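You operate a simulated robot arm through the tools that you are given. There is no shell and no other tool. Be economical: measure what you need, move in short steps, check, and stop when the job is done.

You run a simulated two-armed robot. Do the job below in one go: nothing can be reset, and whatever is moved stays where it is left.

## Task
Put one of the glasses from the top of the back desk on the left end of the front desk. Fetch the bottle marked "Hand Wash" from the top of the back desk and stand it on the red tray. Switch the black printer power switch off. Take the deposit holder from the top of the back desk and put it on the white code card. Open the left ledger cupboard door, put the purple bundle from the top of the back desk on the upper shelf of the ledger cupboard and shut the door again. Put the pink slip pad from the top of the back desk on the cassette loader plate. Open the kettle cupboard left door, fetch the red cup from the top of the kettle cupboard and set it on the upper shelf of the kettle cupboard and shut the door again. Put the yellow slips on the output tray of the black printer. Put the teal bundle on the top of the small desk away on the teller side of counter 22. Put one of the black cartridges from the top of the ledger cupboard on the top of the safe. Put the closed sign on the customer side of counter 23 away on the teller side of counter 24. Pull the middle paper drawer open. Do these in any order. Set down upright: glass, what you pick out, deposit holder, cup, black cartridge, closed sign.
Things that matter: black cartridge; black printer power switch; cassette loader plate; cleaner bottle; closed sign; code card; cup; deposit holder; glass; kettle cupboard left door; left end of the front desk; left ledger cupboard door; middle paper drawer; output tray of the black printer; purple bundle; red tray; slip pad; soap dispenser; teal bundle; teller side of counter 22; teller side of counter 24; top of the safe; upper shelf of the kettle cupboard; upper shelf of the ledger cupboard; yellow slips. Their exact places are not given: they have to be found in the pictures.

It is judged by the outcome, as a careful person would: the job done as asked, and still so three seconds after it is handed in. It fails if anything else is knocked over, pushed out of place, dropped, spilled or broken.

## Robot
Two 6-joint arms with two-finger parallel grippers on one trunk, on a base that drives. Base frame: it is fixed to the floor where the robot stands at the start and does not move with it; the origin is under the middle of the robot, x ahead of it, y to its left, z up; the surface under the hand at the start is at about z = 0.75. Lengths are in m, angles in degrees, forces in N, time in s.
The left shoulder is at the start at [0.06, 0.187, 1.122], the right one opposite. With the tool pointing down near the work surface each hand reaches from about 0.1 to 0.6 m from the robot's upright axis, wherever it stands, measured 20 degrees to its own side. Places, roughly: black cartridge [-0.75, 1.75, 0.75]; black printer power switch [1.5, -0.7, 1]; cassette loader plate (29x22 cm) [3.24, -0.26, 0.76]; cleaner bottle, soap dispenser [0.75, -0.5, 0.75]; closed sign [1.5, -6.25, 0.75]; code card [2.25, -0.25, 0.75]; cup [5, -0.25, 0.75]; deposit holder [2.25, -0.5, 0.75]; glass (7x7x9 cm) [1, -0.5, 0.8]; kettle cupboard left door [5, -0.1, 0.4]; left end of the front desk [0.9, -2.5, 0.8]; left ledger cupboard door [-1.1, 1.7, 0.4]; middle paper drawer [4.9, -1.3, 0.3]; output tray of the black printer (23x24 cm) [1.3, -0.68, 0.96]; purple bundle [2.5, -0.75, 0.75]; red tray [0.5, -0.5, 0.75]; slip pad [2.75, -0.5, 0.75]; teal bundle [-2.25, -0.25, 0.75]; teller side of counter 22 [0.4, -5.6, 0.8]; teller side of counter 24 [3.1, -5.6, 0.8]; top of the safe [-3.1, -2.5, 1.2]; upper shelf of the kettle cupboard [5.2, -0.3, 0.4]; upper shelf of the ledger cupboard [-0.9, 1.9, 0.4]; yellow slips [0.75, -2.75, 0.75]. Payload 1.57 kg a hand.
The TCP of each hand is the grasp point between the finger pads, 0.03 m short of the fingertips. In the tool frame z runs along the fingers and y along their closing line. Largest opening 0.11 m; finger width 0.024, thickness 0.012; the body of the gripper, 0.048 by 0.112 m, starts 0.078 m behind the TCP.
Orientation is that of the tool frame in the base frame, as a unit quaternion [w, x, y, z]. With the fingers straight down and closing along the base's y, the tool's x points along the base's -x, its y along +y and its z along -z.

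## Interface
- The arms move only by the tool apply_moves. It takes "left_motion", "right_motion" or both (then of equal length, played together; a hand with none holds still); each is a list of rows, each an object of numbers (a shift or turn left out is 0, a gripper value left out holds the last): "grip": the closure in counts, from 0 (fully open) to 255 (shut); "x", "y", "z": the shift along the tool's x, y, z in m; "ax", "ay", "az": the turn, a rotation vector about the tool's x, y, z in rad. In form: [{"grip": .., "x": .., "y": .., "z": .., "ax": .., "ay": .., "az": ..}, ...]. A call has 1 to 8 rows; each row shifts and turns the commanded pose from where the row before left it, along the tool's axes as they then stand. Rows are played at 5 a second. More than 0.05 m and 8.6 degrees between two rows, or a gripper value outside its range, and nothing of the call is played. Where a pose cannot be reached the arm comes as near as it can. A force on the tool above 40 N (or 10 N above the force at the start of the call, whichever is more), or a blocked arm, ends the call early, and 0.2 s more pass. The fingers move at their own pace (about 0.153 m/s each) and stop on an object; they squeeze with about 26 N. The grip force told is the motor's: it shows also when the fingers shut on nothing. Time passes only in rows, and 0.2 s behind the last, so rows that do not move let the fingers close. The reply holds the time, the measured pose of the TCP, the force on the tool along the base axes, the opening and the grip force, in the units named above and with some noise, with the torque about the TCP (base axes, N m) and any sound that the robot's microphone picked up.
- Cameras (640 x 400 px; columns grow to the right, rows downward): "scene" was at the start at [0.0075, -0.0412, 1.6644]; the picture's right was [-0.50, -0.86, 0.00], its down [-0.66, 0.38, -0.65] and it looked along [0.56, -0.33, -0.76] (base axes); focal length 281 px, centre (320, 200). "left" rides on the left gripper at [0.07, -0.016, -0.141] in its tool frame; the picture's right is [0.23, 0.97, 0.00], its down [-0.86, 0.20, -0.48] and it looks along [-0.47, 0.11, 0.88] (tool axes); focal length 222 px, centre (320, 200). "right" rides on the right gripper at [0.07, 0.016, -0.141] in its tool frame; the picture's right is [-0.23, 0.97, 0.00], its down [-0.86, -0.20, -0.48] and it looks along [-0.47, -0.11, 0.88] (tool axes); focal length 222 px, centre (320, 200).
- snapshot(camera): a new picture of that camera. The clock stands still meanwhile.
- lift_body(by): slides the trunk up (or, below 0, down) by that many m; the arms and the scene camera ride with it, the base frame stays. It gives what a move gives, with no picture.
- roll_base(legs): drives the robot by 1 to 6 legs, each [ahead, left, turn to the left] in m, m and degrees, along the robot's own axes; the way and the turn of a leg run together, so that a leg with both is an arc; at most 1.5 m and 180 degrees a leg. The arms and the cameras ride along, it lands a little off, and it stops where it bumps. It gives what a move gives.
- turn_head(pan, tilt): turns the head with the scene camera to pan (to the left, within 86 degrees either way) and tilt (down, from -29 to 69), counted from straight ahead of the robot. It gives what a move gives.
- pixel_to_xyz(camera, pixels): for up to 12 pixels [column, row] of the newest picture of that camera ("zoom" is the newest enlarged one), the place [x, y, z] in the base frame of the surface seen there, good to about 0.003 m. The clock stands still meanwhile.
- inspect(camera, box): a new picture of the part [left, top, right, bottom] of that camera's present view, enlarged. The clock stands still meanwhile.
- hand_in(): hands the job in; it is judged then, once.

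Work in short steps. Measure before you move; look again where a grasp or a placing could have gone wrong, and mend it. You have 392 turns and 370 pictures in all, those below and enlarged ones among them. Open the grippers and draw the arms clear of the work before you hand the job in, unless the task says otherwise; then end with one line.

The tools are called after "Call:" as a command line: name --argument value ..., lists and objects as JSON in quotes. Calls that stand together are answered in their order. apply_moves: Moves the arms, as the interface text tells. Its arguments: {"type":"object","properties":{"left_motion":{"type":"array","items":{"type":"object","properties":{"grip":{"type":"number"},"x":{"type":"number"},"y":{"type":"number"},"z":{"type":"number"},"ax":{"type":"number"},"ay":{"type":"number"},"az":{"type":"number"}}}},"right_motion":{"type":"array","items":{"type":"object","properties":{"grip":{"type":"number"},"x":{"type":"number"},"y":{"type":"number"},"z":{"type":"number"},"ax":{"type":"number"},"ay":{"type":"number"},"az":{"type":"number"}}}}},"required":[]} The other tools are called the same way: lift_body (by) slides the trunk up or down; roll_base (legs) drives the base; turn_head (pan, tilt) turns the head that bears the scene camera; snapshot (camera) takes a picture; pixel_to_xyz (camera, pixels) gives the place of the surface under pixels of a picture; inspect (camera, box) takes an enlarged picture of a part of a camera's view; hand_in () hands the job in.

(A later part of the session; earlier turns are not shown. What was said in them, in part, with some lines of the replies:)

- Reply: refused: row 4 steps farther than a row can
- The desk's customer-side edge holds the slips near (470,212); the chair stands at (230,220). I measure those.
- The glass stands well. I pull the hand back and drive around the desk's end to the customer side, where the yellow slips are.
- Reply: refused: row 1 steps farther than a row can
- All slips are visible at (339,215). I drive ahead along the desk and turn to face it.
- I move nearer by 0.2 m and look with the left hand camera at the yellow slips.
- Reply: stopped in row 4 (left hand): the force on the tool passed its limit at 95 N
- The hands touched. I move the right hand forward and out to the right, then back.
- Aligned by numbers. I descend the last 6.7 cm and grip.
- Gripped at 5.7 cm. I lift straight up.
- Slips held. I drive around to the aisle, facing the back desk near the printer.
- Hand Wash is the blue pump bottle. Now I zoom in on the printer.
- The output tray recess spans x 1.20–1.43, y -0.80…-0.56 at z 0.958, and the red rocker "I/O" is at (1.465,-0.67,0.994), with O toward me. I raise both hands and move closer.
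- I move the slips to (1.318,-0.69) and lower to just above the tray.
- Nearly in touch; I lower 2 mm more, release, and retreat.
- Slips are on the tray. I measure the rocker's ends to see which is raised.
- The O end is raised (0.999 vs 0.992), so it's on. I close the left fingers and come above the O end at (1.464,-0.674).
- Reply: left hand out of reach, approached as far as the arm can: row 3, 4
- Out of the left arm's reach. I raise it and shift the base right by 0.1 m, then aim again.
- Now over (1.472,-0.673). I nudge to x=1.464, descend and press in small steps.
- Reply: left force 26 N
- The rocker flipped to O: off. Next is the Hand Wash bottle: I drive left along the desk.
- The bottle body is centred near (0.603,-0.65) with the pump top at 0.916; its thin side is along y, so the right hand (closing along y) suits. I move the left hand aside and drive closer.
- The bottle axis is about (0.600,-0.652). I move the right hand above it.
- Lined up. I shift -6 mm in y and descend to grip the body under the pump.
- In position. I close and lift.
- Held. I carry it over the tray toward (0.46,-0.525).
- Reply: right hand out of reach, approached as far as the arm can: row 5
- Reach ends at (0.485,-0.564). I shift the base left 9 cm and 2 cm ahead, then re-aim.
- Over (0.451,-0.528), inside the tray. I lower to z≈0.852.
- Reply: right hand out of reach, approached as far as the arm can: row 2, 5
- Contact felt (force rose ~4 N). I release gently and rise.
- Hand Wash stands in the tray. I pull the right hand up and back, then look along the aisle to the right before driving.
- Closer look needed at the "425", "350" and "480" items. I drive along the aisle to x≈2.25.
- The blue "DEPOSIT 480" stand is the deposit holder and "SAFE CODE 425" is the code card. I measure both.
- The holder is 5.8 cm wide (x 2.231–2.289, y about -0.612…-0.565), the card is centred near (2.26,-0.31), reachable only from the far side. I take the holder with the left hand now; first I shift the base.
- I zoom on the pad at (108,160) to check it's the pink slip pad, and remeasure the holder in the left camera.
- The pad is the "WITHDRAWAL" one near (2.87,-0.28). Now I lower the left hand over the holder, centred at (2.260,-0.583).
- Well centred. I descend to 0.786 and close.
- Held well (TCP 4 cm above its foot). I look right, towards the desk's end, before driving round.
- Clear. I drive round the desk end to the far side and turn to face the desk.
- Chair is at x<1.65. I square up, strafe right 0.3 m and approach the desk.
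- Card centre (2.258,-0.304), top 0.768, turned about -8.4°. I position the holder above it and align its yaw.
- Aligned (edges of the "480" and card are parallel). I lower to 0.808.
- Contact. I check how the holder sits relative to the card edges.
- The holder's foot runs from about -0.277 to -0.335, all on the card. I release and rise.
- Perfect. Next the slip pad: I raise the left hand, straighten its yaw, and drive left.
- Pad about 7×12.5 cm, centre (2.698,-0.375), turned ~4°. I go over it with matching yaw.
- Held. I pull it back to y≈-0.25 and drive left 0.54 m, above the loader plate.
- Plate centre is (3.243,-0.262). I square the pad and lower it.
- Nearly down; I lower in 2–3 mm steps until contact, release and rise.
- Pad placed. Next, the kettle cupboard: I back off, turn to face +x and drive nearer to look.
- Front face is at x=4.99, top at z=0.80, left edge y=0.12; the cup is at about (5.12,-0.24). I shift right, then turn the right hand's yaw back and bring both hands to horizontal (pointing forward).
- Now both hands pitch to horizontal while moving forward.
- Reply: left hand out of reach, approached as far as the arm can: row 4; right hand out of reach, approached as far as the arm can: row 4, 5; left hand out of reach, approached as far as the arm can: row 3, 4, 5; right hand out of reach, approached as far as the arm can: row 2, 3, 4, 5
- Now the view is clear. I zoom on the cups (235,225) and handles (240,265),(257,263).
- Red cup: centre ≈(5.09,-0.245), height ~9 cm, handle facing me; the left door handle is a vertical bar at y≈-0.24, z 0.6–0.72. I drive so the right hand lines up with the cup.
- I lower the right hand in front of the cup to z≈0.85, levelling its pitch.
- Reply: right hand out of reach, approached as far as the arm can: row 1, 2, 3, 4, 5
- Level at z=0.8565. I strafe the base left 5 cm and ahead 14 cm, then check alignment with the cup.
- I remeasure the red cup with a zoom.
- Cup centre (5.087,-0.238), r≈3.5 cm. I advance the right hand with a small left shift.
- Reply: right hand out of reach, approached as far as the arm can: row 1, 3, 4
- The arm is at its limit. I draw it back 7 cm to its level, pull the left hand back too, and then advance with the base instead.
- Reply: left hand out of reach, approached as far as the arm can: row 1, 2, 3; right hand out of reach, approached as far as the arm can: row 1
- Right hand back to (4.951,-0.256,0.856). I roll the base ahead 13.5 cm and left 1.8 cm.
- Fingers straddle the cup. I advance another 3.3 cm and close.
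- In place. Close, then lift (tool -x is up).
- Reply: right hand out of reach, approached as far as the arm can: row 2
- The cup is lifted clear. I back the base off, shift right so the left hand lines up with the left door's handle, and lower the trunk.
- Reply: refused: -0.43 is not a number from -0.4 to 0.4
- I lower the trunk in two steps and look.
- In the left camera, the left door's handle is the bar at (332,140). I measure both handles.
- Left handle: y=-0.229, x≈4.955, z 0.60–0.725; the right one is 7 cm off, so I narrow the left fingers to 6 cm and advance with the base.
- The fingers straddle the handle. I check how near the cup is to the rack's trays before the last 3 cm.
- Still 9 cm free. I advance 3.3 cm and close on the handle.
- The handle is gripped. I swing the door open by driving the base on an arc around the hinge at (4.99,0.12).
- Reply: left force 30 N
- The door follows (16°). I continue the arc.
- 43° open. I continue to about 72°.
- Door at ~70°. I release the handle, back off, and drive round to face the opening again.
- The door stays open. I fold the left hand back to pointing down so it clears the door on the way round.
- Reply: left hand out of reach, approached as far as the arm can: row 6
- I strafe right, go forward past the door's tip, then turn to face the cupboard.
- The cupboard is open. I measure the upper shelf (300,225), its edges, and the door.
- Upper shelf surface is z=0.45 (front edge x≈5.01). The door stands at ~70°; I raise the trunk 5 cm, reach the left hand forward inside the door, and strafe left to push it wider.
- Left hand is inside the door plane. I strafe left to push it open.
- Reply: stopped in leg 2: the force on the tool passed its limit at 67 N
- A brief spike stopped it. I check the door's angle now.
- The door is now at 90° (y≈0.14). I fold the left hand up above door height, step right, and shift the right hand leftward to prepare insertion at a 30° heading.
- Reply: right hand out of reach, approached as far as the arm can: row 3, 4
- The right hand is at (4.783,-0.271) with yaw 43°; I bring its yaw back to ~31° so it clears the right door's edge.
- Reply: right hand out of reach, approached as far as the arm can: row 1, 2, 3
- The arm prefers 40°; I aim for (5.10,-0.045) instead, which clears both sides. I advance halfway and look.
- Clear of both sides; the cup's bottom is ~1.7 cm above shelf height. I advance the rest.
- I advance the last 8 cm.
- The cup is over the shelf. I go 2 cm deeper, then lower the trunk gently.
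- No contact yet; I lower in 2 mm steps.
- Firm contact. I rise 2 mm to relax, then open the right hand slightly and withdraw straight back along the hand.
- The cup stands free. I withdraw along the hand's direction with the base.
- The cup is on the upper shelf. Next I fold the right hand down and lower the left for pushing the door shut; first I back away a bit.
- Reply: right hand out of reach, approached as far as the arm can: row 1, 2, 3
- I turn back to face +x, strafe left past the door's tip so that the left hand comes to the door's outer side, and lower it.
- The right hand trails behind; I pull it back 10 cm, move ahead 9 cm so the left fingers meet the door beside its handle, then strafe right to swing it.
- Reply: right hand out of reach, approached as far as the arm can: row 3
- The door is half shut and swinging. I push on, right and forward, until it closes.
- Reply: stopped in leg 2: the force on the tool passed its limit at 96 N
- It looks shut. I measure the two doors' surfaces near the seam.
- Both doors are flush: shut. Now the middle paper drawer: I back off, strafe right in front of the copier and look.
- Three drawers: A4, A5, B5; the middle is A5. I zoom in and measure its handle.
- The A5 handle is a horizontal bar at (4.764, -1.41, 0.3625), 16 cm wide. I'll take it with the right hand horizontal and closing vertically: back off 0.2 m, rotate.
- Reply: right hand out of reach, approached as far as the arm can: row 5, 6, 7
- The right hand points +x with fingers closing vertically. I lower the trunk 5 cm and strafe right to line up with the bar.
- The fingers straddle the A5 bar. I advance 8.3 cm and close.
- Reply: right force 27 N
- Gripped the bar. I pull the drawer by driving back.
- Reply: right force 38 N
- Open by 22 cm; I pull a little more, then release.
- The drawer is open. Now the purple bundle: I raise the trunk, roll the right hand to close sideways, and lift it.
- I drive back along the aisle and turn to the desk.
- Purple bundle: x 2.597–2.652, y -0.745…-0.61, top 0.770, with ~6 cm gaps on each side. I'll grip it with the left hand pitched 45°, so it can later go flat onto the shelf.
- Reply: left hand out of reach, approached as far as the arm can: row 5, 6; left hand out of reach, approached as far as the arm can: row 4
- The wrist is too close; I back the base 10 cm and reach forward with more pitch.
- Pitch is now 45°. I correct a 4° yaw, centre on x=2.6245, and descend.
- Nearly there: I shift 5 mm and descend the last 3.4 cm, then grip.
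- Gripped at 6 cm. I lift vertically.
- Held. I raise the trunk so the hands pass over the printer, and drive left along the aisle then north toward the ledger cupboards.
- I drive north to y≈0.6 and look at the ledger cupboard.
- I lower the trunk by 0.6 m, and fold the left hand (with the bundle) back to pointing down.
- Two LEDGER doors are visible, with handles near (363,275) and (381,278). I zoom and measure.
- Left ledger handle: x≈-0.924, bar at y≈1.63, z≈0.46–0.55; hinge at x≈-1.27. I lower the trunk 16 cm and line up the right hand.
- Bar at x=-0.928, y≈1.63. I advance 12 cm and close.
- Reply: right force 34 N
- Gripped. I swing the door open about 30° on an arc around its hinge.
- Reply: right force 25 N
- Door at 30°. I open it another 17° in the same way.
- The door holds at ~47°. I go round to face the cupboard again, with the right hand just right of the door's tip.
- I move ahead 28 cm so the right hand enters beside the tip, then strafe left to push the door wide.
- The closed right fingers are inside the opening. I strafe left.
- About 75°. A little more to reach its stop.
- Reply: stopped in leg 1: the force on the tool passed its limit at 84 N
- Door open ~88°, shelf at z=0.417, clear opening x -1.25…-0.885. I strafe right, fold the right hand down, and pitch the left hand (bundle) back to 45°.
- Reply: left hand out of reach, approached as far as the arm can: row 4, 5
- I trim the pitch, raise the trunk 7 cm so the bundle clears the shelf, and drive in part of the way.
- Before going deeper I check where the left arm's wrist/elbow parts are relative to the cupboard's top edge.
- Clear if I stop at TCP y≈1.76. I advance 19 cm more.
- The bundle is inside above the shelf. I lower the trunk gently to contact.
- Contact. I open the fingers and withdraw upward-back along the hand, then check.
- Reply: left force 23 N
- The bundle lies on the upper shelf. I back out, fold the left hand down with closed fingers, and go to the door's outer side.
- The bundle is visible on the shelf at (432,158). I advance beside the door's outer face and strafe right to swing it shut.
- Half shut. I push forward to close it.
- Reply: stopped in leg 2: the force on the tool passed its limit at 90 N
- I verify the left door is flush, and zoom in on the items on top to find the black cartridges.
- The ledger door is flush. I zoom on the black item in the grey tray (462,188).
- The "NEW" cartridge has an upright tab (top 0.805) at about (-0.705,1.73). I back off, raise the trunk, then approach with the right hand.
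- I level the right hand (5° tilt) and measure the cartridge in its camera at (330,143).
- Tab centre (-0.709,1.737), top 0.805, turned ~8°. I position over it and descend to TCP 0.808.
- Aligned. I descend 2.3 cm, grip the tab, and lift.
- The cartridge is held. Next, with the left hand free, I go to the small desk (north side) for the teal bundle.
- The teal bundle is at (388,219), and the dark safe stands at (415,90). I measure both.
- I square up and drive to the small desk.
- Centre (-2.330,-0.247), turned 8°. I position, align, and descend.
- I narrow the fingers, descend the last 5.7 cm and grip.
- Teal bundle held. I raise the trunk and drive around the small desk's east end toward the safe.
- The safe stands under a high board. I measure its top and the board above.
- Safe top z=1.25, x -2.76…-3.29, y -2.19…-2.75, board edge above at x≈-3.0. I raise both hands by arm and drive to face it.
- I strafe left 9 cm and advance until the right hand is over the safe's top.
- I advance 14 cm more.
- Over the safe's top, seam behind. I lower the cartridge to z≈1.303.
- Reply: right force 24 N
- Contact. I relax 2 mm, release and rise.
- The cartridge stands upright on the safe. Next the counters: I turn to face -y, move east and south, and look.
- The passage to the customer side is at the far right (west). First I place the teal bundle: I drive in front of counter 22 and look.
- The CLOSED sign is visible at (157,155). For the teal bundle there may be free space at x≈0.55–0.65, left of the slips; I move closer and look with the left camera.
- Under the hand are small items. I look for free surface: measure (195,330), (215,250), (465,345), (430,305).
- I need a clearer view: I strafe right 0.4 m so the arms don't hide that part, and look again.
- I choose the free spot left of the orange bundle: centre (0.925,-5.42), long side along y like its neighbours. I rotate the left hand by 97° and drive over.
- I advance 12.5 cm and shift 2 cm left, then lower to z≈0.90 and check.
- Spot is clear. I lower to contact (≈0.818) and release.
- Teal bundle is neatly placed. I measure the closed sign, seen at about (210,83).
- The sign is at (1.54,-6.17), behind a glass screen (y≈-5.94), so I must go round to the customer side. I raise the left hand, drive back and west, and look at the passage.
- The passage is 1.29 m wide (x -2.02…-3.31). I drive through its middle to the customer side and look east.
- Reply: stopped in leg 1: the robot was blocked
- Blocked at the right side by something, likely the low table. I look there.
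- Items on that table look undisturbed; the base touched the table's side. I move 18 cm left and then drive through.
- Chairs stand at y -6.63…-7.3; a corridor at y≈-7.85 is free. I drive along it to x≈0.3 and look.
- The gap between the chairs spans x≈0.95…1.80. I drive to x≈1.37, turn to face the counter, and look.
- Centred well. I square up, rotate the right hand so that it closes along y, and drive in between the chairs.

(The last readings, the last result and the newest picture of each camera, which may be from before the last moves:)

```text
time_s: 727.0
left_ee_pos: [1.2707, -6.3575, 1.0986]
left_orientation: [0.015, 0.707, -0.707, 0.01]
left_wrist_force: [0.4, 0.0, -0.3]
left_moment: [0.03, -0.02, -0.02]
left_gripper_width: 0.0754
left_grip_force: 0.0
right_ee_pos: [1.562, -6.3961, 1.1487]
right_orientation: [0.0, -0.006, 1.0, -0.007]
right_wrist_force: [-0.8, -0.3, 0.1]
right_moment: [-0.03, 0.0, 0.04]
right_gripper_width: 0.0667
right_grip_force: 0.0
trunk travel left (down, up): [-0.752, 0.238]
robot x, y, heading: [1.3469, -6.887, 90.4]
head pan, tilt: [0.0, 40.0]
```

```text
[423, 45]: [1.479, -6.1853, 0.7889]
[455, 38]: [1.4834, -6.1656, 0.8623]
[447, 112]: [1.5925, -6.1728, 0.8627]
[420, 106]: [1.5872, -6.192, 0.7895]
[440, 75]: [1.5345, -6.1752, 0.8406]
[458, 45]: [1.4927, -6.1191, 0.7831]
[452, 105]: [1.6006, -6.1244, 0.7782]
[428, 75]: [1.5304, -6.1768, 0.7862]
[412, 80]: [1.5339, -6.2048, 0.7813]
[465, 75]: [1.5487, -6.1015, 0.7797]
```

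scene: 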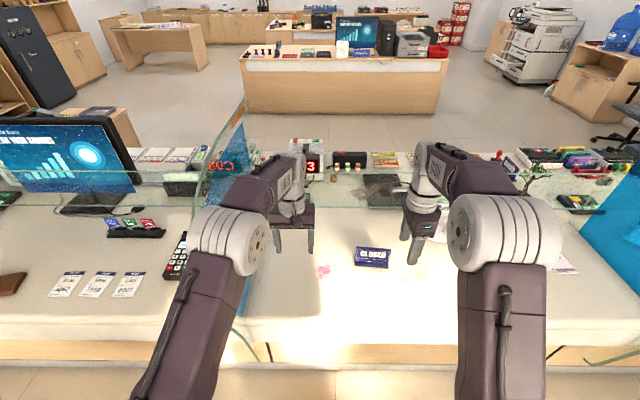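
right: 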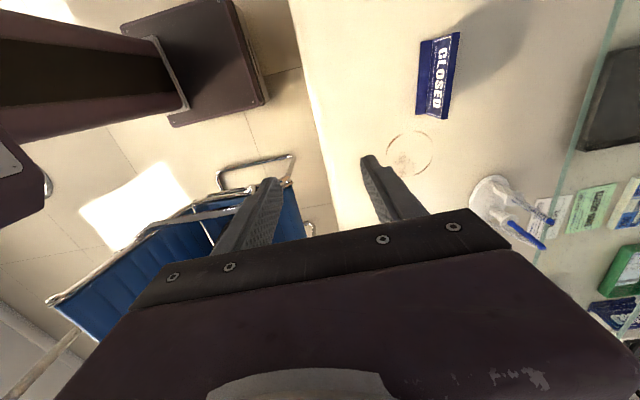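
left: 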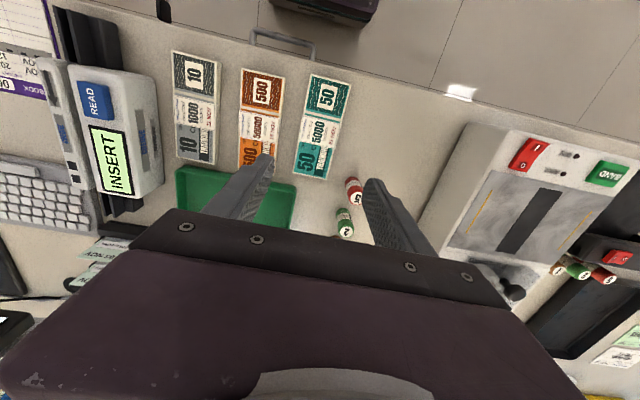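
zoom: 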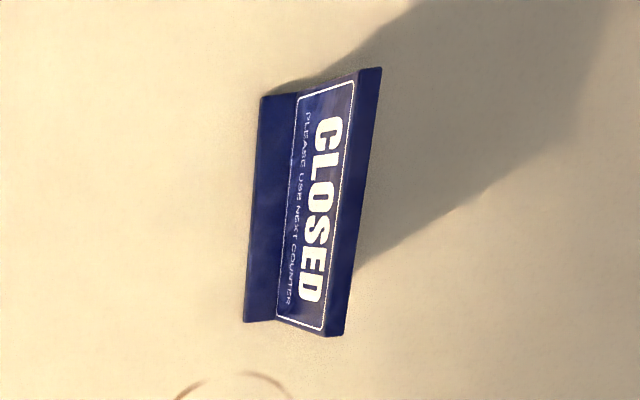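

Sign plate: x 1.479–1.593, y≈-6.165, top 0.863. I move the base ahead 13 cm and the right hand over it, aligned.

Call:
roll_base --legs '[[0.13, 0, -0.4]]'

Call:
apply_moves --right_motion '[{"y": 0.035, "az": 0.06, "grip": 40}, {"y": 0.035}, {"y": 0.03, "x": 0.02}, {"z": 0.05}, {"z": 0.05}]'

Call:
snapshot --camera "right"

```text
time_s: 728.3
left_ee_pos: [1.275, -6.2276, 1.0982]
left_orientation: [-0.012, -0.704, 0.71, -0.01]
left_wrist_force: [0.1, -1.0, 0.2]
left_moment: [0.01, 0.01, 0.01]
left_gripper_width: 0.0755
left_grip_force: 0.0
right_ee_pos: [1.5647, -6.2677, 1.1485]
right_orientation: [0.0, -0.002, 1.0, -0.006]
right_wrist_force: [-0.1, -1.5, 0.3]
right_moment: [0.01, -0.04, -0.01]
right_gripper_width: 0.067
right_grip_force: 0.1
trunk travel left (down, up): [-0.752, 0.238]
robot x, y, heading: [1.3431, -6.7562, 90.2]
head pan, tilt: [0.0, 40.0]
```

```text
time_s: 729.5
left_ee_pos: [1.2757, -6.2241, 1.096]
left_orientation: [-0.015, -0.704, 0.71, -0.011]
left_wrist_force: [0.4, 0.6, -0.2]
left_moment: [-0.01, -0.01, 0.0]
left_gripper_width: 0.0755
left_grip_force: 0.1
right_ee_pos: [1.5473, -6.1834, 1.0407]
right_orientation: [0.0, 0.029, 1.0, -0.008]
right_wrist_force: [0.8, -0.2, -1.0]
right_moment: [-0.04, 0.0, -0.01]
right_gripper_width: 0.0928
right_grip_force: 0.1
right hand out of reach, approached as far as the arm can: row 3
trunk travel left (down, up): [-0.752, 0.238]
robot x, y, heading: [1.3469, -6.7557, 90.1]
head pan, tilt: [0.0, 40.0]
```

```text
144 pictures are left
```

right: 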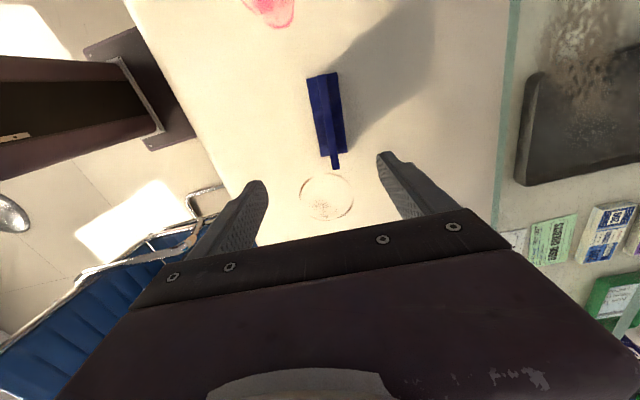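

Reach improves lower down; I descend to 0.90, then move 1.8 cm forward and check.

Call:
apply_moves --right_motion '[{"z": 0.05}, {"z": 0.045}, {"z": 0.04}, {"y": 0.018, "x": 0.01}]'

Call:
snapshot --camera "right"

```text
time_s: 730.5
left_ee_pos: [1.2738, -6.2254, 1.0971]
left_orientation: [-0.013, -0.703, 0.711, -0.011]
left_wrist_force: [0.6, 0.3, 0.5]
left_moment: [-0.04, 0.0, 0.0]
left_gripper_width: 0.0753
left_grip_force: 0.1
right_ee_pos: [1.5402, -6.1678, 0.9063]
right_orientation: [0.001, 0.029, 1.0, -0.007]
right_wrist_force: [0.8, 0.2, 0.5]
right_moment: [0.0, 0.01, -0.01]
right_gripper_width: 0.0928
right_grip_force: 0.0
trunk travel left (down, up): [-0.752, 0.238]
robot x, y, heading: [1.3439, -6.7576, 90.3]
head pan, tilt: [0.0, 40.0]
```

```text
143 pictures are left
```

right: 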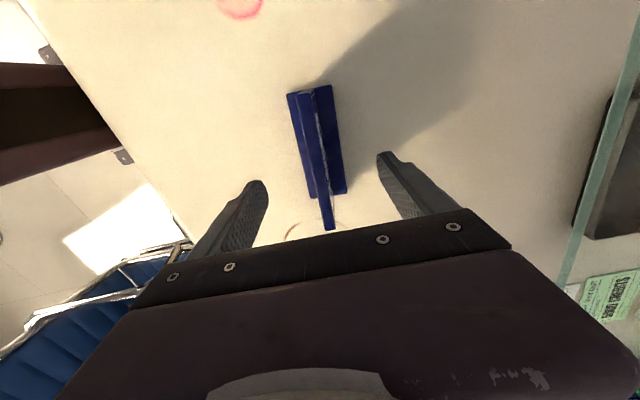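

The sign is a thin plate on a base. I descend to TCP 0.836 (tips above the base) and close.

Call:
apply_moves --right_motion '[{"z": 0.04}, {"z": 0.03}, {"grip": 255}, {}, {}, {}]'

Call:
snapshot --camera "right"

```text
time_s: 731.9
left_ee_pos: [1.2748, -6.2254, 1.0983]
left_orientation: [-0.013, -0.704, 0.71, -0.011]
left_wrist_force: [-0.3, 0.1, -0.5]
left_moment: [-0.02, 0.04, 0.0]
left_gripper_width: 0.0755
left_grip_force: 0.0
right_ee_pos: [1.5401, -6.1803, 0.8391]
right_orientation: [0.0, 0.029, 1.0, -0.006]
right_wrist_force: [-0.8, 0.6, 3.9]
right_moment: [0.15, -0.2, 0.07]
right_gripper_width: 0.0118
right_grip_force: 25.5
right hand out of reach, approached as far as the arm can: row 2
trunk travel left (down, up): [-0.752, 0.238]
robot x, y, heading: [1.3481, -6.7562, 90.6]
head pan, tilt: [0.0, 40.0]
```

```text
142 pictures are left
```

right: 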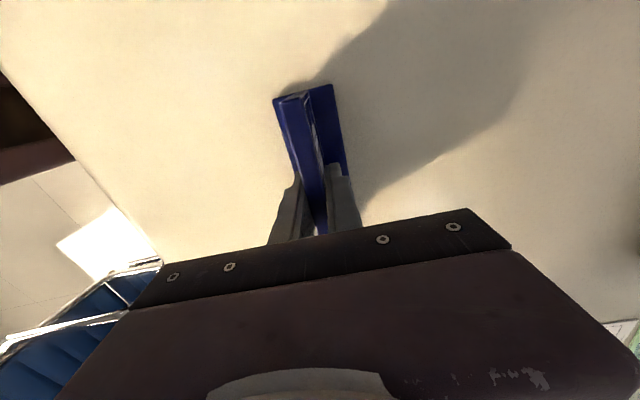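

Gripped. I lift.

Call:
apply_moves --right_motion '[{"z": -0.03}, {"z": -0.04, "y": -0.01}, {"z": -0.04, "y": -0.01}, {"z": -0.04, "y": -0.01}, {"z": -0.04, "y": -0.01}]'

Call:
snapshot --camera "right"

```text
time_s: 733.1
left_ee_pos: [1.2736, -6.2281, 1.0976]
left_orientation: [-0.013, -0.704, 0.71, -0.011]
left_wrist_force: [0.8, -0.5, 0.1]
left_moment: [0.04, -0.01, -0.02]
left_gripper_width: 0.0754
left_grip_force: 0.0
right_ee_pos: [1.5363, -6.2168, 1.03]
right_orientation: [0.0, 0.029, 1.0, -0.006]
right_wrist_force: [0.0, -0.5, -1.3]
right_moment: [0.02, -0.04, 0.0]
right_gripper_width: 0.0115
right_grip_force: 26.4
trunk travel left (down, up): [-0.752, 0.238]
robot x, y, heading: [1.3425, -6.7578, 90.3]
head pan, tilt: [0.0, 40.0]
```

```text
141 pictures are left
```

right: 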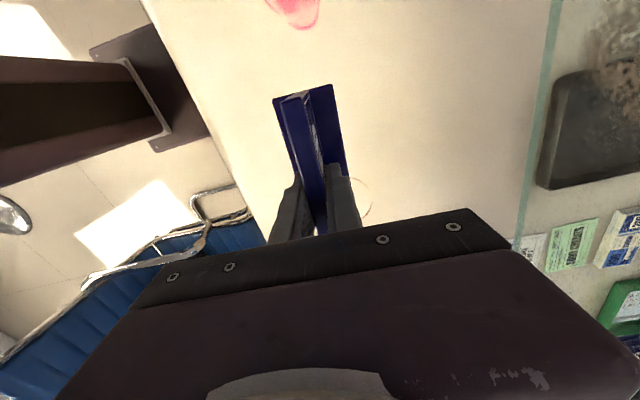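

Held. I raise the trunk for clearance, back out between the chairs, and return west along the corridor.

Call:
lift_body --by 0.2

Call:
roll_base --legs '[[-1.12, 0, 0], [0, 1.4, 0], [0, 1.4, 0], [0, 1.17, 0]]'

```text
time_s: 735.2
left_ee_pos: [1.2733, -6.2255, 1.2974]
left_orientation: [-0.014, -0.704, 0.71, -0.01]
left_wrist_force: [0.1, 0.1, 0.0]
left_moment: [0.02, -0.01, 0.01]
left_gripper_width: 0.0756
left_grip_force: 0.0
right_ee_pos: [1.5363, -6.2162, 1.2297]
right_orientation: [0.0, 0.029, 1.0, -0.007]
right_wrist_force: [-1.0, -1.3, -1.9]
right_moment: [0.01, -0.01, 0.01]
right_gripper_width: 0.0118
right_grip_force: 25.8
trunk travel left (down, up): [-0.952, 0.038]
robot x, y, heading: [1.3431, -6.7593, 90.2]
head pan, tilt: [0.0, 40.0]
```

```text
time_s: 759.7
left_ee_pos: [-2.6964, -7.2917, 1.2988]
left_orientation: [-0.014, -0.701, 0.713, -0.01]
left_wrist_force: [0.6, 0.0, -0.1]
left_moment: [0.0, -0.03, 0.0]
left_gripper_width: 0.0753
left_grip_force: 0.1
right_ee_pos: [-2.4351, -7.2848, 1.2292]
right_orientation: [0.0, 0.033, 0.999, -0.007]
right_wrist_force: [-0.5, 0.0, -2.6]
right_moment: [0.0, 0.01, 0.01]
right_gripper_width: 0.0118
right_grip_force: 26.3
trunk travel left (down, up): [-0.952, 0.038]
robot x, y, heading: [-2.634, -7.8244, 89.6]
head pan, tilt: [0.0, 40.0]
```

I drive north through the passage, then east along y≈-3.95 towards counter 24.

Call:
roll_base --legs '[[1.5, 0, 0], [1.5, 0, 0.4], [0, -0.25, 0], [0.85, 0, 0], [0, -1.4, 0], [0, -1.4, 0]]'

Call:
roll_base --legs '[[0, -1.4, 0], [0, -1.1, 0], [0, 0, 90], [0, 0, 90]]'

Call:
turn_head --pan 0 --tilt 30

Call:
snapshot --camera "scene"

```text
time_s: 792.8
left_ee_pos: [0.3423, -3.4411, 1.2985]
left_orientation: [-0.013, -0.705, 0.709, -0.012]
left_wrist_force: [-0.2, -0.7, 0.3]
left_moment: [0.03, 0.02, 0.0]
left_gripper_width: 0.0755
left_grip_force: 0.0
right_ee_pos: [0.6038, -3.4297, 1.2289]
right_orientation: [0.002, 0.027, 1.0, -0.007]
right_wrist_force: [0.1, 0.2, -2.2]
right_moment: [-0.02, 0.01, 0.03]
right_gripper_width: 0.0116
right_grip_force: 26.1
trunk travel left (down, up): [-0.952, 0.038]
robot x, y, heading: [0.413, -3.9705, 90.4]
head pan, tilt: [0.0, 40.0]
```

```text
time_s: 812.5
left_ee_pos: [2.9612, -4.5058, 1.2971]
left_orientation: [-0.01, 0.726, 0.688, 0.014]
left_wrist_force: [-0.3, 0.6, -0.2]
left_moment: [0.0, 0.0, 0.01]
left_gripper_width: 0.0752
left_grip_force: 0.1
right_ee_pos: [2.7005, -4.5029, 1.2281]
right_orientation: [-0.008, 0.999, -0.053, 0.001]
right_wrist_force: [0.1, -0.2, -1.5]
right_moment: [-0.03, 0.01, 0.01]
right_gripper_width: 0.0117
right_grip_force: 26.4
trunk travel left (down, up): [-0.952, 0.038]
robot x, y, heading: [2.915, -3.9718, -92.6]
head pan, tilt: [0.0, 40.0]
```

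```text
time_s: 813.2
left_ee_pos: [2.9631, -4.5061, 1.2978]
left_orientation: [-0.01, 0.726, 0.688, 0.014]
left_wrist_force: [0.1, -0.4, 0.3]
left_moment: [0.0, 0.04, 0.02]
left_gripper_width: 0.0758
left_grip_force: 0.1
right_ee_pos: [2.7004, -4.5032, 1.2293]
right_orientation: [-0.007, 0.999, -0.051, 0.0]
right_wrist_force: [0.2, 0.5, -2.4]
right_moment: [-0.02, -0.02, 0.03]
right_gripper_width: 0.0118
right_grip_force: 26.5
trunk travel left (down, up): [-0.952, 0.038]
robot x, y, heading: [2.9166, -3.9697, -92.6]
head pan, tilt: [0.0, 30.0]
```

```text
140 pictures are left
```

scene: 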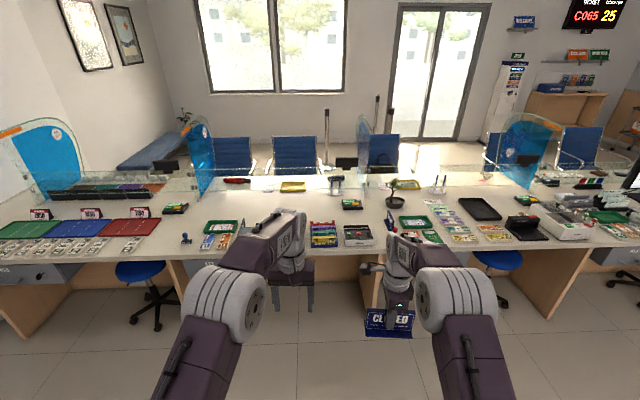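

I zoom on the counter in front to find free space and identify counter 24.

Call:
inspect --camera "scene" --box '[160, 150, 440, 290]'

Call:
pixel_to_xyz --camera "scene" --pixels '[[203, 170], [365, 160], [525, 160], [300, 215], [380, 225], [270, 210], [185, 262], [375, 200], [345, 180], [200, 250], [360, 250], [250, 200]]'

```text
2.29 times, centred on (300, 220) of scene
```

zoom: 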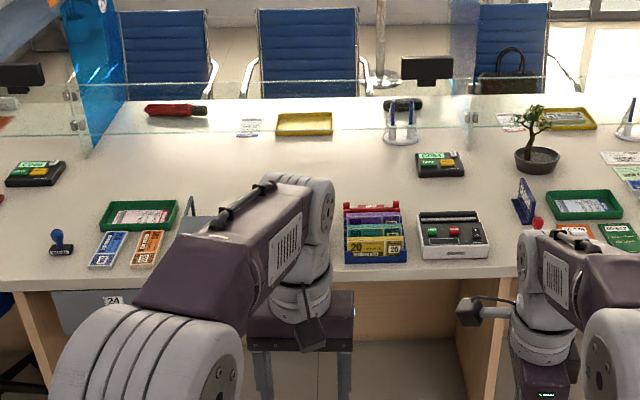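

```text
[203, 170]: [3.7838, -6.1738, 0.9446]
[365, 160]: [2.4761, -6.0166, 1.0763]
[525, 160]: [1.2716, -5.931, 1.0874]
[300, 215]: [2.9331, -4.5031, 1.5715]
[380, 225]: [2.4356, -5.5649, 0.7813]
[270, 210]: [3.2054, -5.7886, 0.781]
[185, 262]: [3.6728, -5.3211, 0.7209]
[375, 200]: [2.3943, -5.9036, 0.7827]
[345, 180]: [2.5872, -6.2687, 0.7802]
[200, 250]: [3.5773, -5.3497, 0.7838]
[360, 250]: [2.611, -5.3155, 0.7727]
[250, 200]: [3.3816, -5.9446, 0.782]
```

Counter 24 lies between dividers at x≈2.42 and 3.76. I move left so that the right hand faces x≈3.1, lower the trunk, and look from closer.

Call:
roll_base --legs '[[0, 0.37, 2.6], [0.6, 0, 0]]'

Call:
lift_body --by -0.2

Call:
turn_head --pan -5 --tilt 45

Call:
snapshot --camera "scene"

Call:
snapshot --camera "right"

```text
time_s: 818.5
left_ee_pos: [3.3657, -5.0962, 1.2993]
left_orientation: [-0.01, 0.708, 0.706, 0.013]
left_wrist_force: [-0.5, 0.5, -0.1]
left_moment: [0.01, 0.02, 0.01]
left_gripper_width: 0.0753
left_grip_force: 0.0
right_ee_pos: [3.1046, -5.1092, 1.2308]
right_orientation: [-0.006, 1.0, -0.026, 0.0]
right_wrist_force: [-0.2, 0.2, -1.7]
right_moment: [-0.01, 0.01, -0.03]
right_gripper_width: 0.0116
right_grip_force: 26.2
trunk travel left (down, up): [-0.952, 0.038]
robot x, y, heading: [3.2899, -4.5689, -89.4]
head pan, tilt: [0.0, 30.0]
```

```text
time_s: 820.7
left_ee_pos: [3.3648, -5.0978, 1.097]
left_orientation: [-0.011, 0.707, 0.707, 0.015]
left_wrist_force: [0.1, 0.7, -0.7]
left_moment: [0.02, -0.01, 0.03]
left_gripper_width: 0.0755
left_grip_force: 0.1
right_ee_pos: [3.1044, -5.1102, 1.0289]
right_orientation: [-0.007, 1.0, -0.025, 0.0]
right_wrist_force: [-0.2, -0.5, -1.9]
right_moment: [-0.03, 0.03, 0.01]
right_gripper_width: 0.0117
right_grip_force: 25.9
trunk travel left (down, up): [-0.752, 0.238]
robot x, y, heading: [3.2909, -4.5699, -89.5]
head pan, tilt: [0.0, 30.0]
```

```text
time_s: 821.5
left_ee_pos: [3.3648, -5.0994, 1.0968]
left_orientation: [-0.01, 0.707, 0.707, 0.014]
left_wrist_force: [-0.1, -1.1, 0.5]
left_moment: [0.0, -0.01, 0.01]
left_gripper_width: 0.0756
left_grip_force: 0.0
right_ee_pos: [3.1035, -5.109, 1.0292]
right_orientation: [-0.007, 1.0, -0.026, 0.0]
right_wrist_force: [0.1, 0.1, -2.2]
right_moment: [-0.01, -0.01, 0.0]
right_gripper_width: 0.0119
right_grip_force: 25.9
trunk travel left (down, up): [-0.752, 0.238]
robot x, y, heading: [3.2914, -4.5687, -89.5]
head pan, tilt: [-5.0, 45.0]
```

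```text
138 pictures are left
```

scene: 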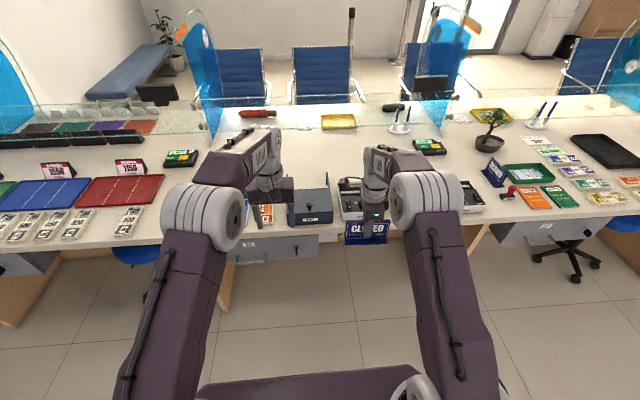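

```text
137 pictures are left
```

right: 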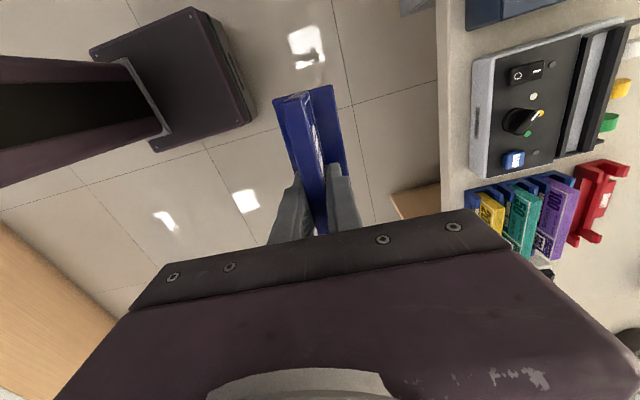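

I look for a free patch behind the front items: measuring (330,172), (290,180), (345,165), (395,150).

Call:
inspect --camera "scene" --box '[220, 110, 520, 250]'

Call:
pixel_to_xyz --camera "scene" --pixels '[[330, 172], [310, 180], [335, 150], [310, 190], [350, 183], [325, 215], [355, 175], [425, 165], [400, 140], [262, 205], [290, 175], [430, 150]]'

```text
2.13 times, centred on (370, 180) of scene
```

zoom: 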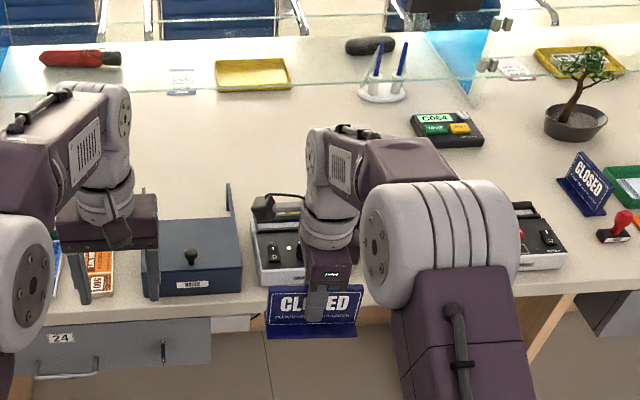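

```text
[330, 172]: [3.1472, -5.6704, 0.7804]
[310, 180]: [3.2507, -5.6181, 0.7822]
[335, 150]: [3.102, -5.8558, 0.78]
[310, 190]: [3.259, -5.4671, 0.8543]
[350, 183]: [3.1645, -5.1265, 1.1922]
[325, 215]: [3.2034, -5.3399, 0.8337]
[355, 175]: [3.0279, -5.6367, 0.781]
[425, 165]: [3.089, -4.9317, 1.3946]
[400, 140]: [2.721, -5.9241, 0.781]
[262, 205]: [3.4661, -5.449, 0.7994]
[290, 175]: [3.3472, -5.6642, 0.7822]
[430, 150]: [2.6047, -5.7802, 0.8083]
```

Free counter surface lies behind the front items (x 3.0–3.3, y≤-5.59). I'll put the sign at about (3.15,-5.62). I check the stool at left before approaching.

Call:
pixel_to_xyz --camera "scene" --pixels '[[135, 250], [145, 262], [225, 270], [265, 240], [470, 235], [330, 243]]'

Call:
roll_base --legs '[[0.25, 0.05, -0.5]]'

Call:
turn_head --pan 0 --tilt 60

Call:
snapshot --camera "scene"

```text
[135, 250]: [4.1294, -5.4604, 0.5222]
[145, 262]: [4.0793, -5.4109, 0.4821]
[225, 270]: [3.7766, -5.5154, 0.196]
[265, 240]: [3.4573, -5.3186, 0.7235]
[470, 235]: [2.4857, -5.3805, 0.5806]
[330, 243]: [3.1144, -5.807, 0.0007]
```

```text
time_s: 823.3
left_ee_pos: [3.4144, -5.3432, 1.097]
left_orientation: [-0.011, 0.709, 0.705, 0.014]
left_wrist_force: [0.3, 0.0, 0.5]
left_moment: [0.02, 0.02, 0.02]
left_gripper_width: 0.0757
left_grip_force: 0.1
right_ee_pos: [3.1519, -5.3527, 1.0293]
right_orientation: [-0.007, 1.0, -0.028, -0.001]
right_wrist_force: [-0.5, 0.1, -1.4]
right_moment: [0.0, 0.01, -0.01]
right_gripper_width: 0.0121
right_grip_force: 26.6
trunk travel left (down, up): [-0.752, 0.238]
robot x, y, heading: [3.3452, -4.8126, -89.8]
head pan, tilt: [-5.0, 45.0]
```

```text
time_s: 824.1
left_ee_pos: [3.4141, -5.3448, 1.0973]
left_orientation: [-0.011, 0.709, 0.705, 0.015]
left_wrist_force: [0.5, 0.2, 0.1]
left_moment: [0.01, 0.02, 0.0]
left_gripper_width: 0.0755
left_grip_force: 0.0
right_ee_pos: [3.1537, -5.354, 1.0279]
right_orientation: [-0.007, 1.0, -0.027, -0.001]
right_wrist_force: [-0.9, -0.9, -2.2]
right_moment: [0.0, 0.01, 0.01]
right_gripper_width: 0.0118
right_grip_force: 25.9
trunk travel left (down, up): [-0.752, 0.238]
robot x, y, heading: [3.3399, -4.8139, -89.7]
head pan, tilt: [0.0, 60.0]
```

```text
135 pictures are left
```

scene: 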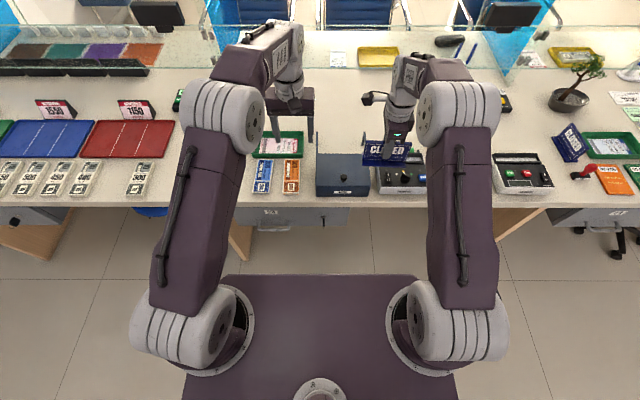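

Good. I advance 20 cm, leaving the sign hand at y≈-5.56, then look with the right camera.

Call:
roll_base --legs '[[0.2, 0, 0]]'

Call:
snapshot --camera "right"

Call:
snapshot --camera "scene"

```text
time_s: 825.7
left_ee_pos: [3.4147, -5.5425, 1.0972]
left_orientation: [-0.01, 0.71, 0.704, 0.014]
left_wrist_force: [-0.3, -0.3, -0.4]
left_moment: [-0.02, 0.04, 0.0]
left_gripper_width: 0.0753
left_grip_force: 0.0
right_ee_pos: [3.153, -5.5519, 1.03]
right_orientation: [-0.006, 1.0, -0.028, -0.001]
right_wrist_force: [0.4, -0.3, -2.4]
right_moment: [0.02, 0.01, 0.06]
right_gripper_width: 0.0119
right_grip_force: 26.4
trunk travel left (down, up): [-0.752, 0.238]
robot x, y, heading: [3.3469, -5.0112, -89.9]
head pan, tilt: [0.0, 60.0]
```

```text
134 pictures are left
```

right: 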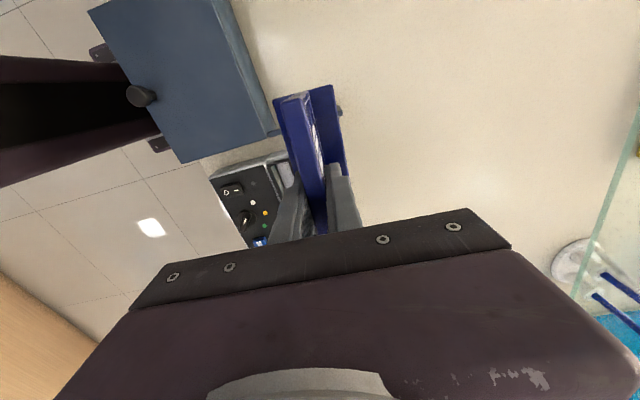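

```text
133 pictures are left
```

scene: 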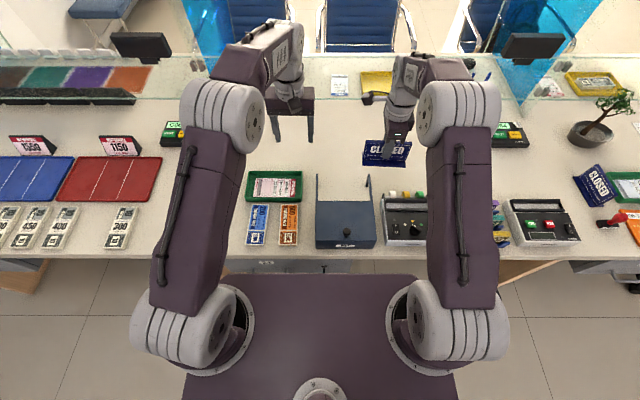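

I measure the protruding rods and device backs near the drop spot.

Call:
pixel_to_xyz --camera "scene" --pixels '[[368, 180], [319, 178], [393, 195], [422, 195], [370, 195], [340, 150], [380, 175], [415, 180], [395, 170]]'

```text
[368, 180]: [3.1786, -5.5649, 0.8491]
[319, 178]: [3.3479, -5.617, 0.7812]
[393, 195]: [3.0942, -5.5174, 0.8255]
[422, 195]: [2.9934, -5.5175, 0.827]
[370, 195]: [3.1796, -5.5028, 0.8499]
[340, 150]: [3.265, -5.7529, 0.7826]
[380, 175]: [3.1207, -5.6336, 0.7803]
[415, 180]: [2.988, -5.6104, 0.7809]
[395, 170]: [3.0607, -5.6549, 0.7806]
```

Rod ends at (3.18,-5.565), roller backs at y≈-5.52. I shift the base right 5.5 cm and ahead 2 cm, then reach to about (3.10,-5.61).

Call:
roll_base --legs '[[0.02, -0.055, 0]]'

Call:
apply_moves --right_motion '[{"y": 0.02, "z": 0.03}, {"y": 0.02, "z": 0.03}, {"z": 0.03}]'

Call:
snapshot --camera "right"

```text
time_s: 826.6
left_ee_pos: [3.3637, -5.5623, 1.0986]
left_orientation: [-0.011, 0.71, 0.704, 0.013]
left_wrist_force: [-0.2, 0.4, 0.2]
left_moment: [-0.02, 0.04, -0.01]
left_gripper_width: 0.0754
left_grip_force: 0.1
right_ee_pos: [3.1016, -5.5715, 1.0307]
right_orientation: [-0.007, 1.0, -0.028, -0.002]
right_wrist_force: [0.4, 0.3, -1.5]
right_moment: [-0.05, 0.02, 0.03]
right_gripper_width: 0.0118
right_grip_force: 25.5
trunk travel left (down, up): [-0.752, 0.238]
robot x, y, heading: [3.2903, -5.0331, -89.8]
head pan, tilt: [0.0, 60.0]
```

```text
time_s: 827.4
left_ee_pos: [3.3589, -5.5634, 1.0975]
left_orientation: [-0.01, 0.709, 0.705, 0.015]
left_wrist_force: [-0.3, -0.7, -0.2]
left_moment: [-0.03, -0.05, 0.02]
left_gripper_width: 0.0754
left_grip_force: 0.1
right_ee_pos: [3.0949, -5.6123, 0.9382]
right_orientation: [-0.007, 1.0, -0.028, 0.0]
right_wrist_force: [-0.2, 0.0, -1.8]
right_moment: [-0.03, -0.02, -0.02]
right_gripper_width: 0.0116
right_grip_force: 25.9
trunk travel left (down, up): [-0.752, 0.238]
robot x, y, heading: [3.2896, -5.031, -89.9]
head pan, tilt: [0.0, 60.0]
```

```text
132 pictures are left
```

right: 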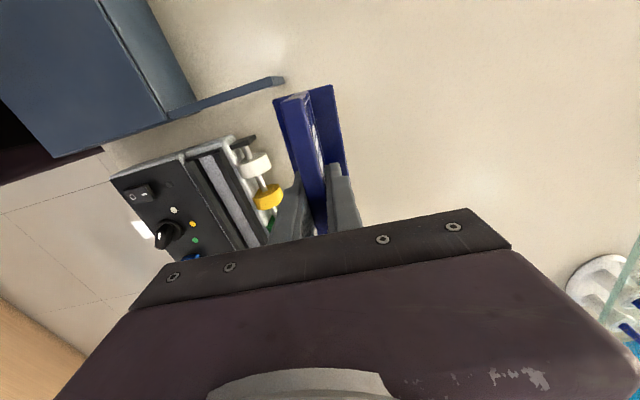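

The device's knobs sit close to the front finger; I measure them.

Call:
pixel_to_xyz --camera "right" --pixels '[[268, 197], [258, 165], [280, 82], [278, 195], [270, 165], [272, 230], [330, 100], [290, 120]]'

```text
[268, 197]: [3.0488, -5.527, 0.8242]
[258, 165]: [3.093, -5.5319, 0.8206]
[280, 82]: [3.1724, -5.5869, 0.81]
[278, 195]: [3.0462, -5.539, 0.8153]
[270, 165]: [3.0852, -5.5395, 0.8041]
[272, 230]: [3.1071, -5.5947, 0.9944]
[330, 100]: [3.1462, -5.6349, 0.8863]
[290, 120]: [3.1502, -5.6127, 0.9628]
```

Clear by 4 cm. I lower to about 0.842.

Call:
apply_moves --right_motion '[{"z": 0.04}, {"z": 0.035}, {"z": 0.015}, {"z": 0.005}, {"z": 0.003}]'

```text
time_s: 828.6
left_ee_pos: [3.3596, -5.563, 1.0974]
left_orientation: [-0.011, 0.71, 0.704, 0.013]
left_wrist_force: [-1.1, -0.6, 0.7]
left_moment: [0.01, 0.0, 0.0]
left_gripper_width: 0.0754
left_grip_force: 0.0
right_ee_pos: [3.0957, -5.6087, 0.8398]
right_orientation: [-0.006, 1.0, -0.028, 0.0]
right_wrist_force: [0.3, 0.4, -2.5]
right_moment: [0.0, -0.03, 0.02]
right_gripper_width: 0.0118
right_grip_force: 26.2
trunk travel left (down, up): [-0.752, 0.238]
robot x, y, heading: [3.2888, -5.0344, -89.8]
head pan, tilt: [0.0, 60.0]
```

No contact yet; 2 mm steps more.

Call:
apply_moves --right_motion '[{"z": 0.002}, {"z": 0.002}]'

```text
time_s: 829.2
left_ee_pos: [3.3593, -5.5623, 1.099]
left_orientation: [-0.01, 0.709, 0.705, 0.013]
left_wrist_force: [-1.3, -0.2, 0.5]
left_moment: [0.0, 0.0, -0.01]
left_gripper_width: 0.0755
left_grip_force: 0.0
right_ee_pos: [3.0962, -5.6113, 0.8388]
right_orientation: [-0.004, 1.0, -0.029, -0.001]
right_wrist_force: [-0.8, 1.0, 12.9]
right_moment: [-0.35, 0.0, -0.02]
right_gripper_width: 0.0118
right_grip_force: 25.8
trunk travel left (down, up): [-0.752, 0.238]
robot x, y, heading: [3.2897, -5.0283, -89.6]
head pan, tilt: [0.0, 60.0]
```

Contact. I release with a modest opening, and rise.

Call:
apply_moves --right_motion '[{"z": -0.001, "grip": 200}, {"grip": 165}, {}, {"z": -0.03}, {"z": -0.05}, {"z": -0.05}, {"z": -0.05}]'

Call:
snapshot --camera "right"

Call:
snapshot --camera "scene"

```text
time_s: 830.8
left_ee_pos: [3.3606, -5.5629, 1.0992]
left_orientation: [-0.01, 0.709, 0.705, 0.013]
left_wrist_force: [-0.1, -0.2, 0.0]
left_moment: [-0.01, 0.01, 0.0]
left_gripper_width: 0.0752
left_grip_force: 0.0
right_ee_pos: [3.0971, -5.6126, 1.0192]
right_orientation: [-0.007, 1.0, -0.028, 0.0]
right_wrist_force: [0.4, -1.0, 1.2]
right_moment: [0.02, 0.0, -0.04]
right_gripper_width: 0.0389
right_grip_force: 0.0
trunk travel left (down, up): [-0.752, 0.238]
robot x, y, heading: [3.2892, -5.0318, -89.6]
head pan, tilt: [0.0, 60.0]
```

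```text
131 pictures are left
```

right: 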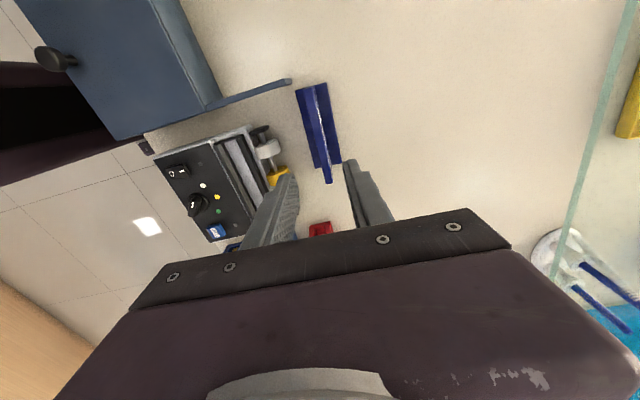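

```text
130 pictures are left
```

scene: 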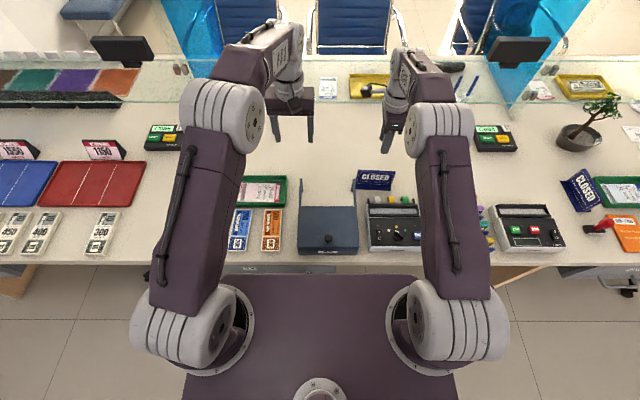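

The sign stands upright. I withdraw, open the grippers, and drive where I can verify the ledger and kettle doors once more.

Call:
apply_moves --right_motion '[{"z": -0.04, "grip": 0}, {"z": -0.04}]' --left_motion '[{"grip": 0}, {}]'

Call:
roll_base --legs '[[-1.1, 0, 0], [0, -1.4, 0], [0, -1.4, 0], [0, -0.95, 0], [0, 0, 90], [0, 0, 90]]'

Call:
roll_base --legs '[[1.4, 0, 0], [1.0, 0, 0]]'

Call:
turn_head --pan 10 --tilt 18

Call:
snapshot --camera "scene"

Call:
turn_head --pan -65 --tilt 18

Call:
snapshot --camera "scene"

```text
time_s: 831.4
left_ee_pos: [3.3605, -5.5636, 1.0988]
left_orientation: [-0.012, 0.709, 0.705, 0.014]
left_wrist_force: [0.2, -0.1, 0.3]
left_moment: [-0.02, 0.01, -0.01]
left_gripper_width: 0.1099
left_grip_force: 0.0
right_ee_pos: [3.0982, -5.6131, 1.1002]
right_orientation: [-0.007, 1.0, -0.027, -0.001]
right_wrist_force: [0.3, 0.0, 0.4]
right_moment: [-0.02, 0.01, 0.02]
right_gripper_width: 0.11
right_grip_force: 0.0
trunk travel left (down, up): [-0.752, 0.238]
robot x, y, heading: [3.2895, -5.0351, -89.8]
head pan, tilt: [0.0, 60.0]
```

```text
time_s: 862.4
left_ee_pos: [-0.5435, -3.5029, 1.0976]
left_orientation: [0.014, 0.724, -0.69, 0.011]
left_wrist_force: [-0.2, -0.5, 0.7]
left_moment: [0.02, 0.0, 0.02]
left_gripper_width: 0.1102
left_grip_force: 0.1
right_ee_pos: [-0.285, -3.4371, 1.0985]
right_orientation: [0.001, 0.001, 1.0, -0.008]
right_wrist_force: [-1.2, -0.6, 0.1]
right_moment: [-0.03, -0.02, 0.0]
right_gripper_width: 0.1099
right_grip_force: 0.1
trunk travel left (down, up): [-0.752, 0.238]
robot x, y, heading: [-0.4409, -4.0321, 93.4]
head pan, tilt: [0.0, 60.0]
```

```text
time_s: 874.0
left_ee_pos: [-0.6925, -1.148, 1.0972]
left_orientation: [0.014, 0.727, -0.687, 0.012]
left_wrist_force: [1.0, -0.9, -0.2]
left_moment: [-0.01, 0.02, -0.03]
left_gripper_width: 0.11
left_grip_force: 0.1
right_ee_pos: [-0.4336, -1.0804, 1.0984]
right_orientation: [0.001, -0.004, 1.0, -0.007]
right_wrist_force: [0.5, -0.2, 0.6]
right_moment: [-0.04, 0.02, 0.01]
right_gripper_width: 0.1099
right_grip_force: 0.0
trunk travel left (down, up): [-0.752, 0.238]
robot x, y, heading: [-0.5886, -1.6719, 93.8]
head pan, tilt: [0.0, 60.0]
```

```text
time_s: 875.0
left_ee_pos: [-0.6923, -1.1499, 1.0981]
left_orientation: [0.014, 0.726, -0.687, 0.01]
left_wrist_force: [0.8, -0.1, 0.1]
left_moment: [0.0, 0.04, -0.02]
left_gripper_width: 0.1101
left_grip_force: 0.1
right_ee_pos: [-0.4335, -1.0805, 1.0985]
right_orientation: [0.001, -0.004, 1.0, -0.007]
right_wrist_force: [-1.3, 0.0, 0.1]
right_moment: [-0.03, -0.03, 0.01]
right_gripper_width: 0.1098
right_grip_force: 0.1
trunk travel left (down, up): [-0.752, 0.238]
robot x, y, heading: [-0.5908, -1.6722, 93.6]
head pan, tilt: [10.0, 18.0]
```

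```text
129 pictures are left
```

scene: 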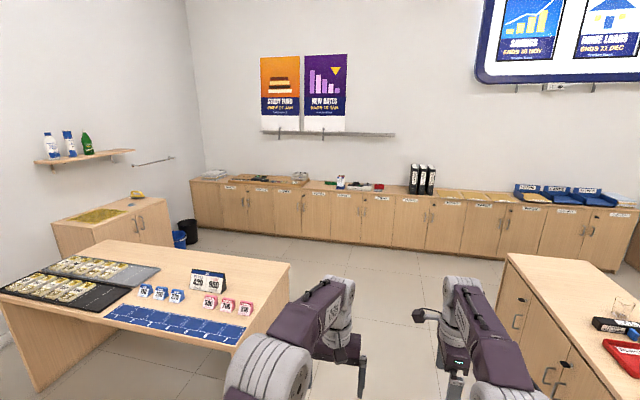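

```text
time_s: 876.5
left_ee_pos: [-0.6928, -1.1488, 1.0977]
left_orientation: [0.014, 0.726, -0.687, 0.01]
left_wrist_force: [0.2, -0.8, -1.2]
left_moment: [-0.03, 0.0, -0.01]
left_gripper_width: 0.1098
left_grip_force: 0.0
right_ee_pos: [-0.433, -1.0804, 1.0999]
right_orientation: [0.001, -0.002, 1.0, -0.006]
right_wrist_force: [-0.7, 0.3, -0.2]
right_moment: [0.0, 0.02, 0.03]
right_gripper_width: 0.1097
right_grip_force: 0.0
trunk travel left (down, up): [-0.752, 0.238]
robot x, y, heading: [-0.5835, -1.6744, 93.6]
head pan, tilt: [-65.0, 18.0]
```

```text
128 pictures are left
```

scene: 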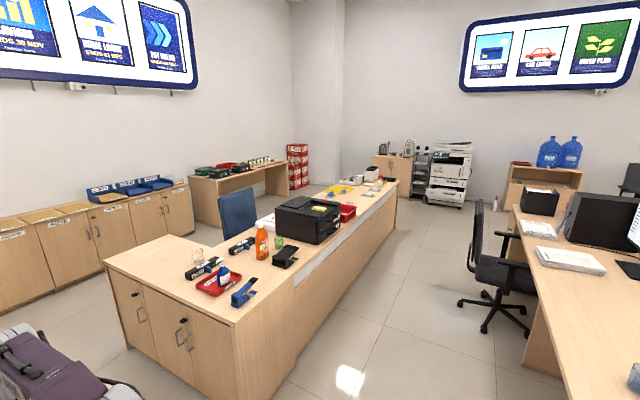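

The ledger row looks shut. I zoom on the kettle cupboard and copier.

Call:
inspect --camera "scene" --box '[350, 130, 490, 220]'

Call:
inspect --camera "scene" --box '[160, 170, 420, 320]'

```text
4.44 times, centred on (420, 175) of scene
```

zoom: 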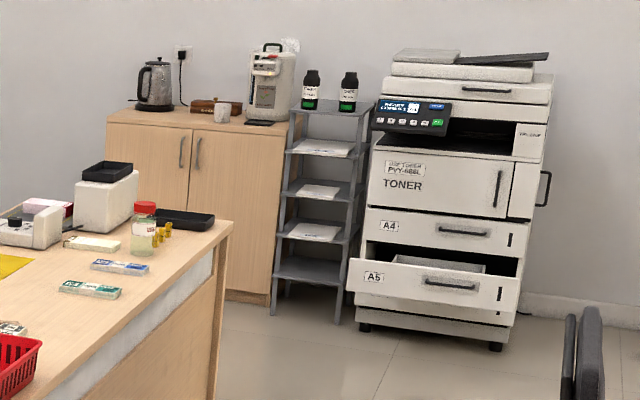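

```text
2.46 times, centred on (290, 245) of scene
```

zoom: 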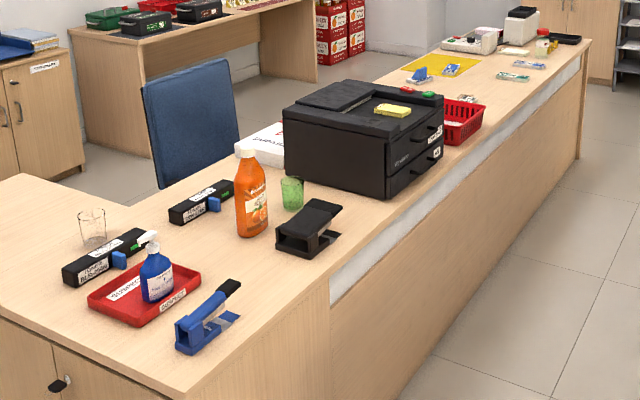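

Everything is as asked: kettle doors shut, A5 drawer open, Hand Wash on the tray, slips on the printer. Both grippers are open and the arms are clear, so I hand in.

Call:
hand_in

```text
The job is handed in.
```

All twelve tasks are done and the job is handed in. I did not see the cup again after pushing the kettle cupboard door shut. On the way to counter 23 the base also bumped the low sealing table by the safe; its items looked undisturbed.
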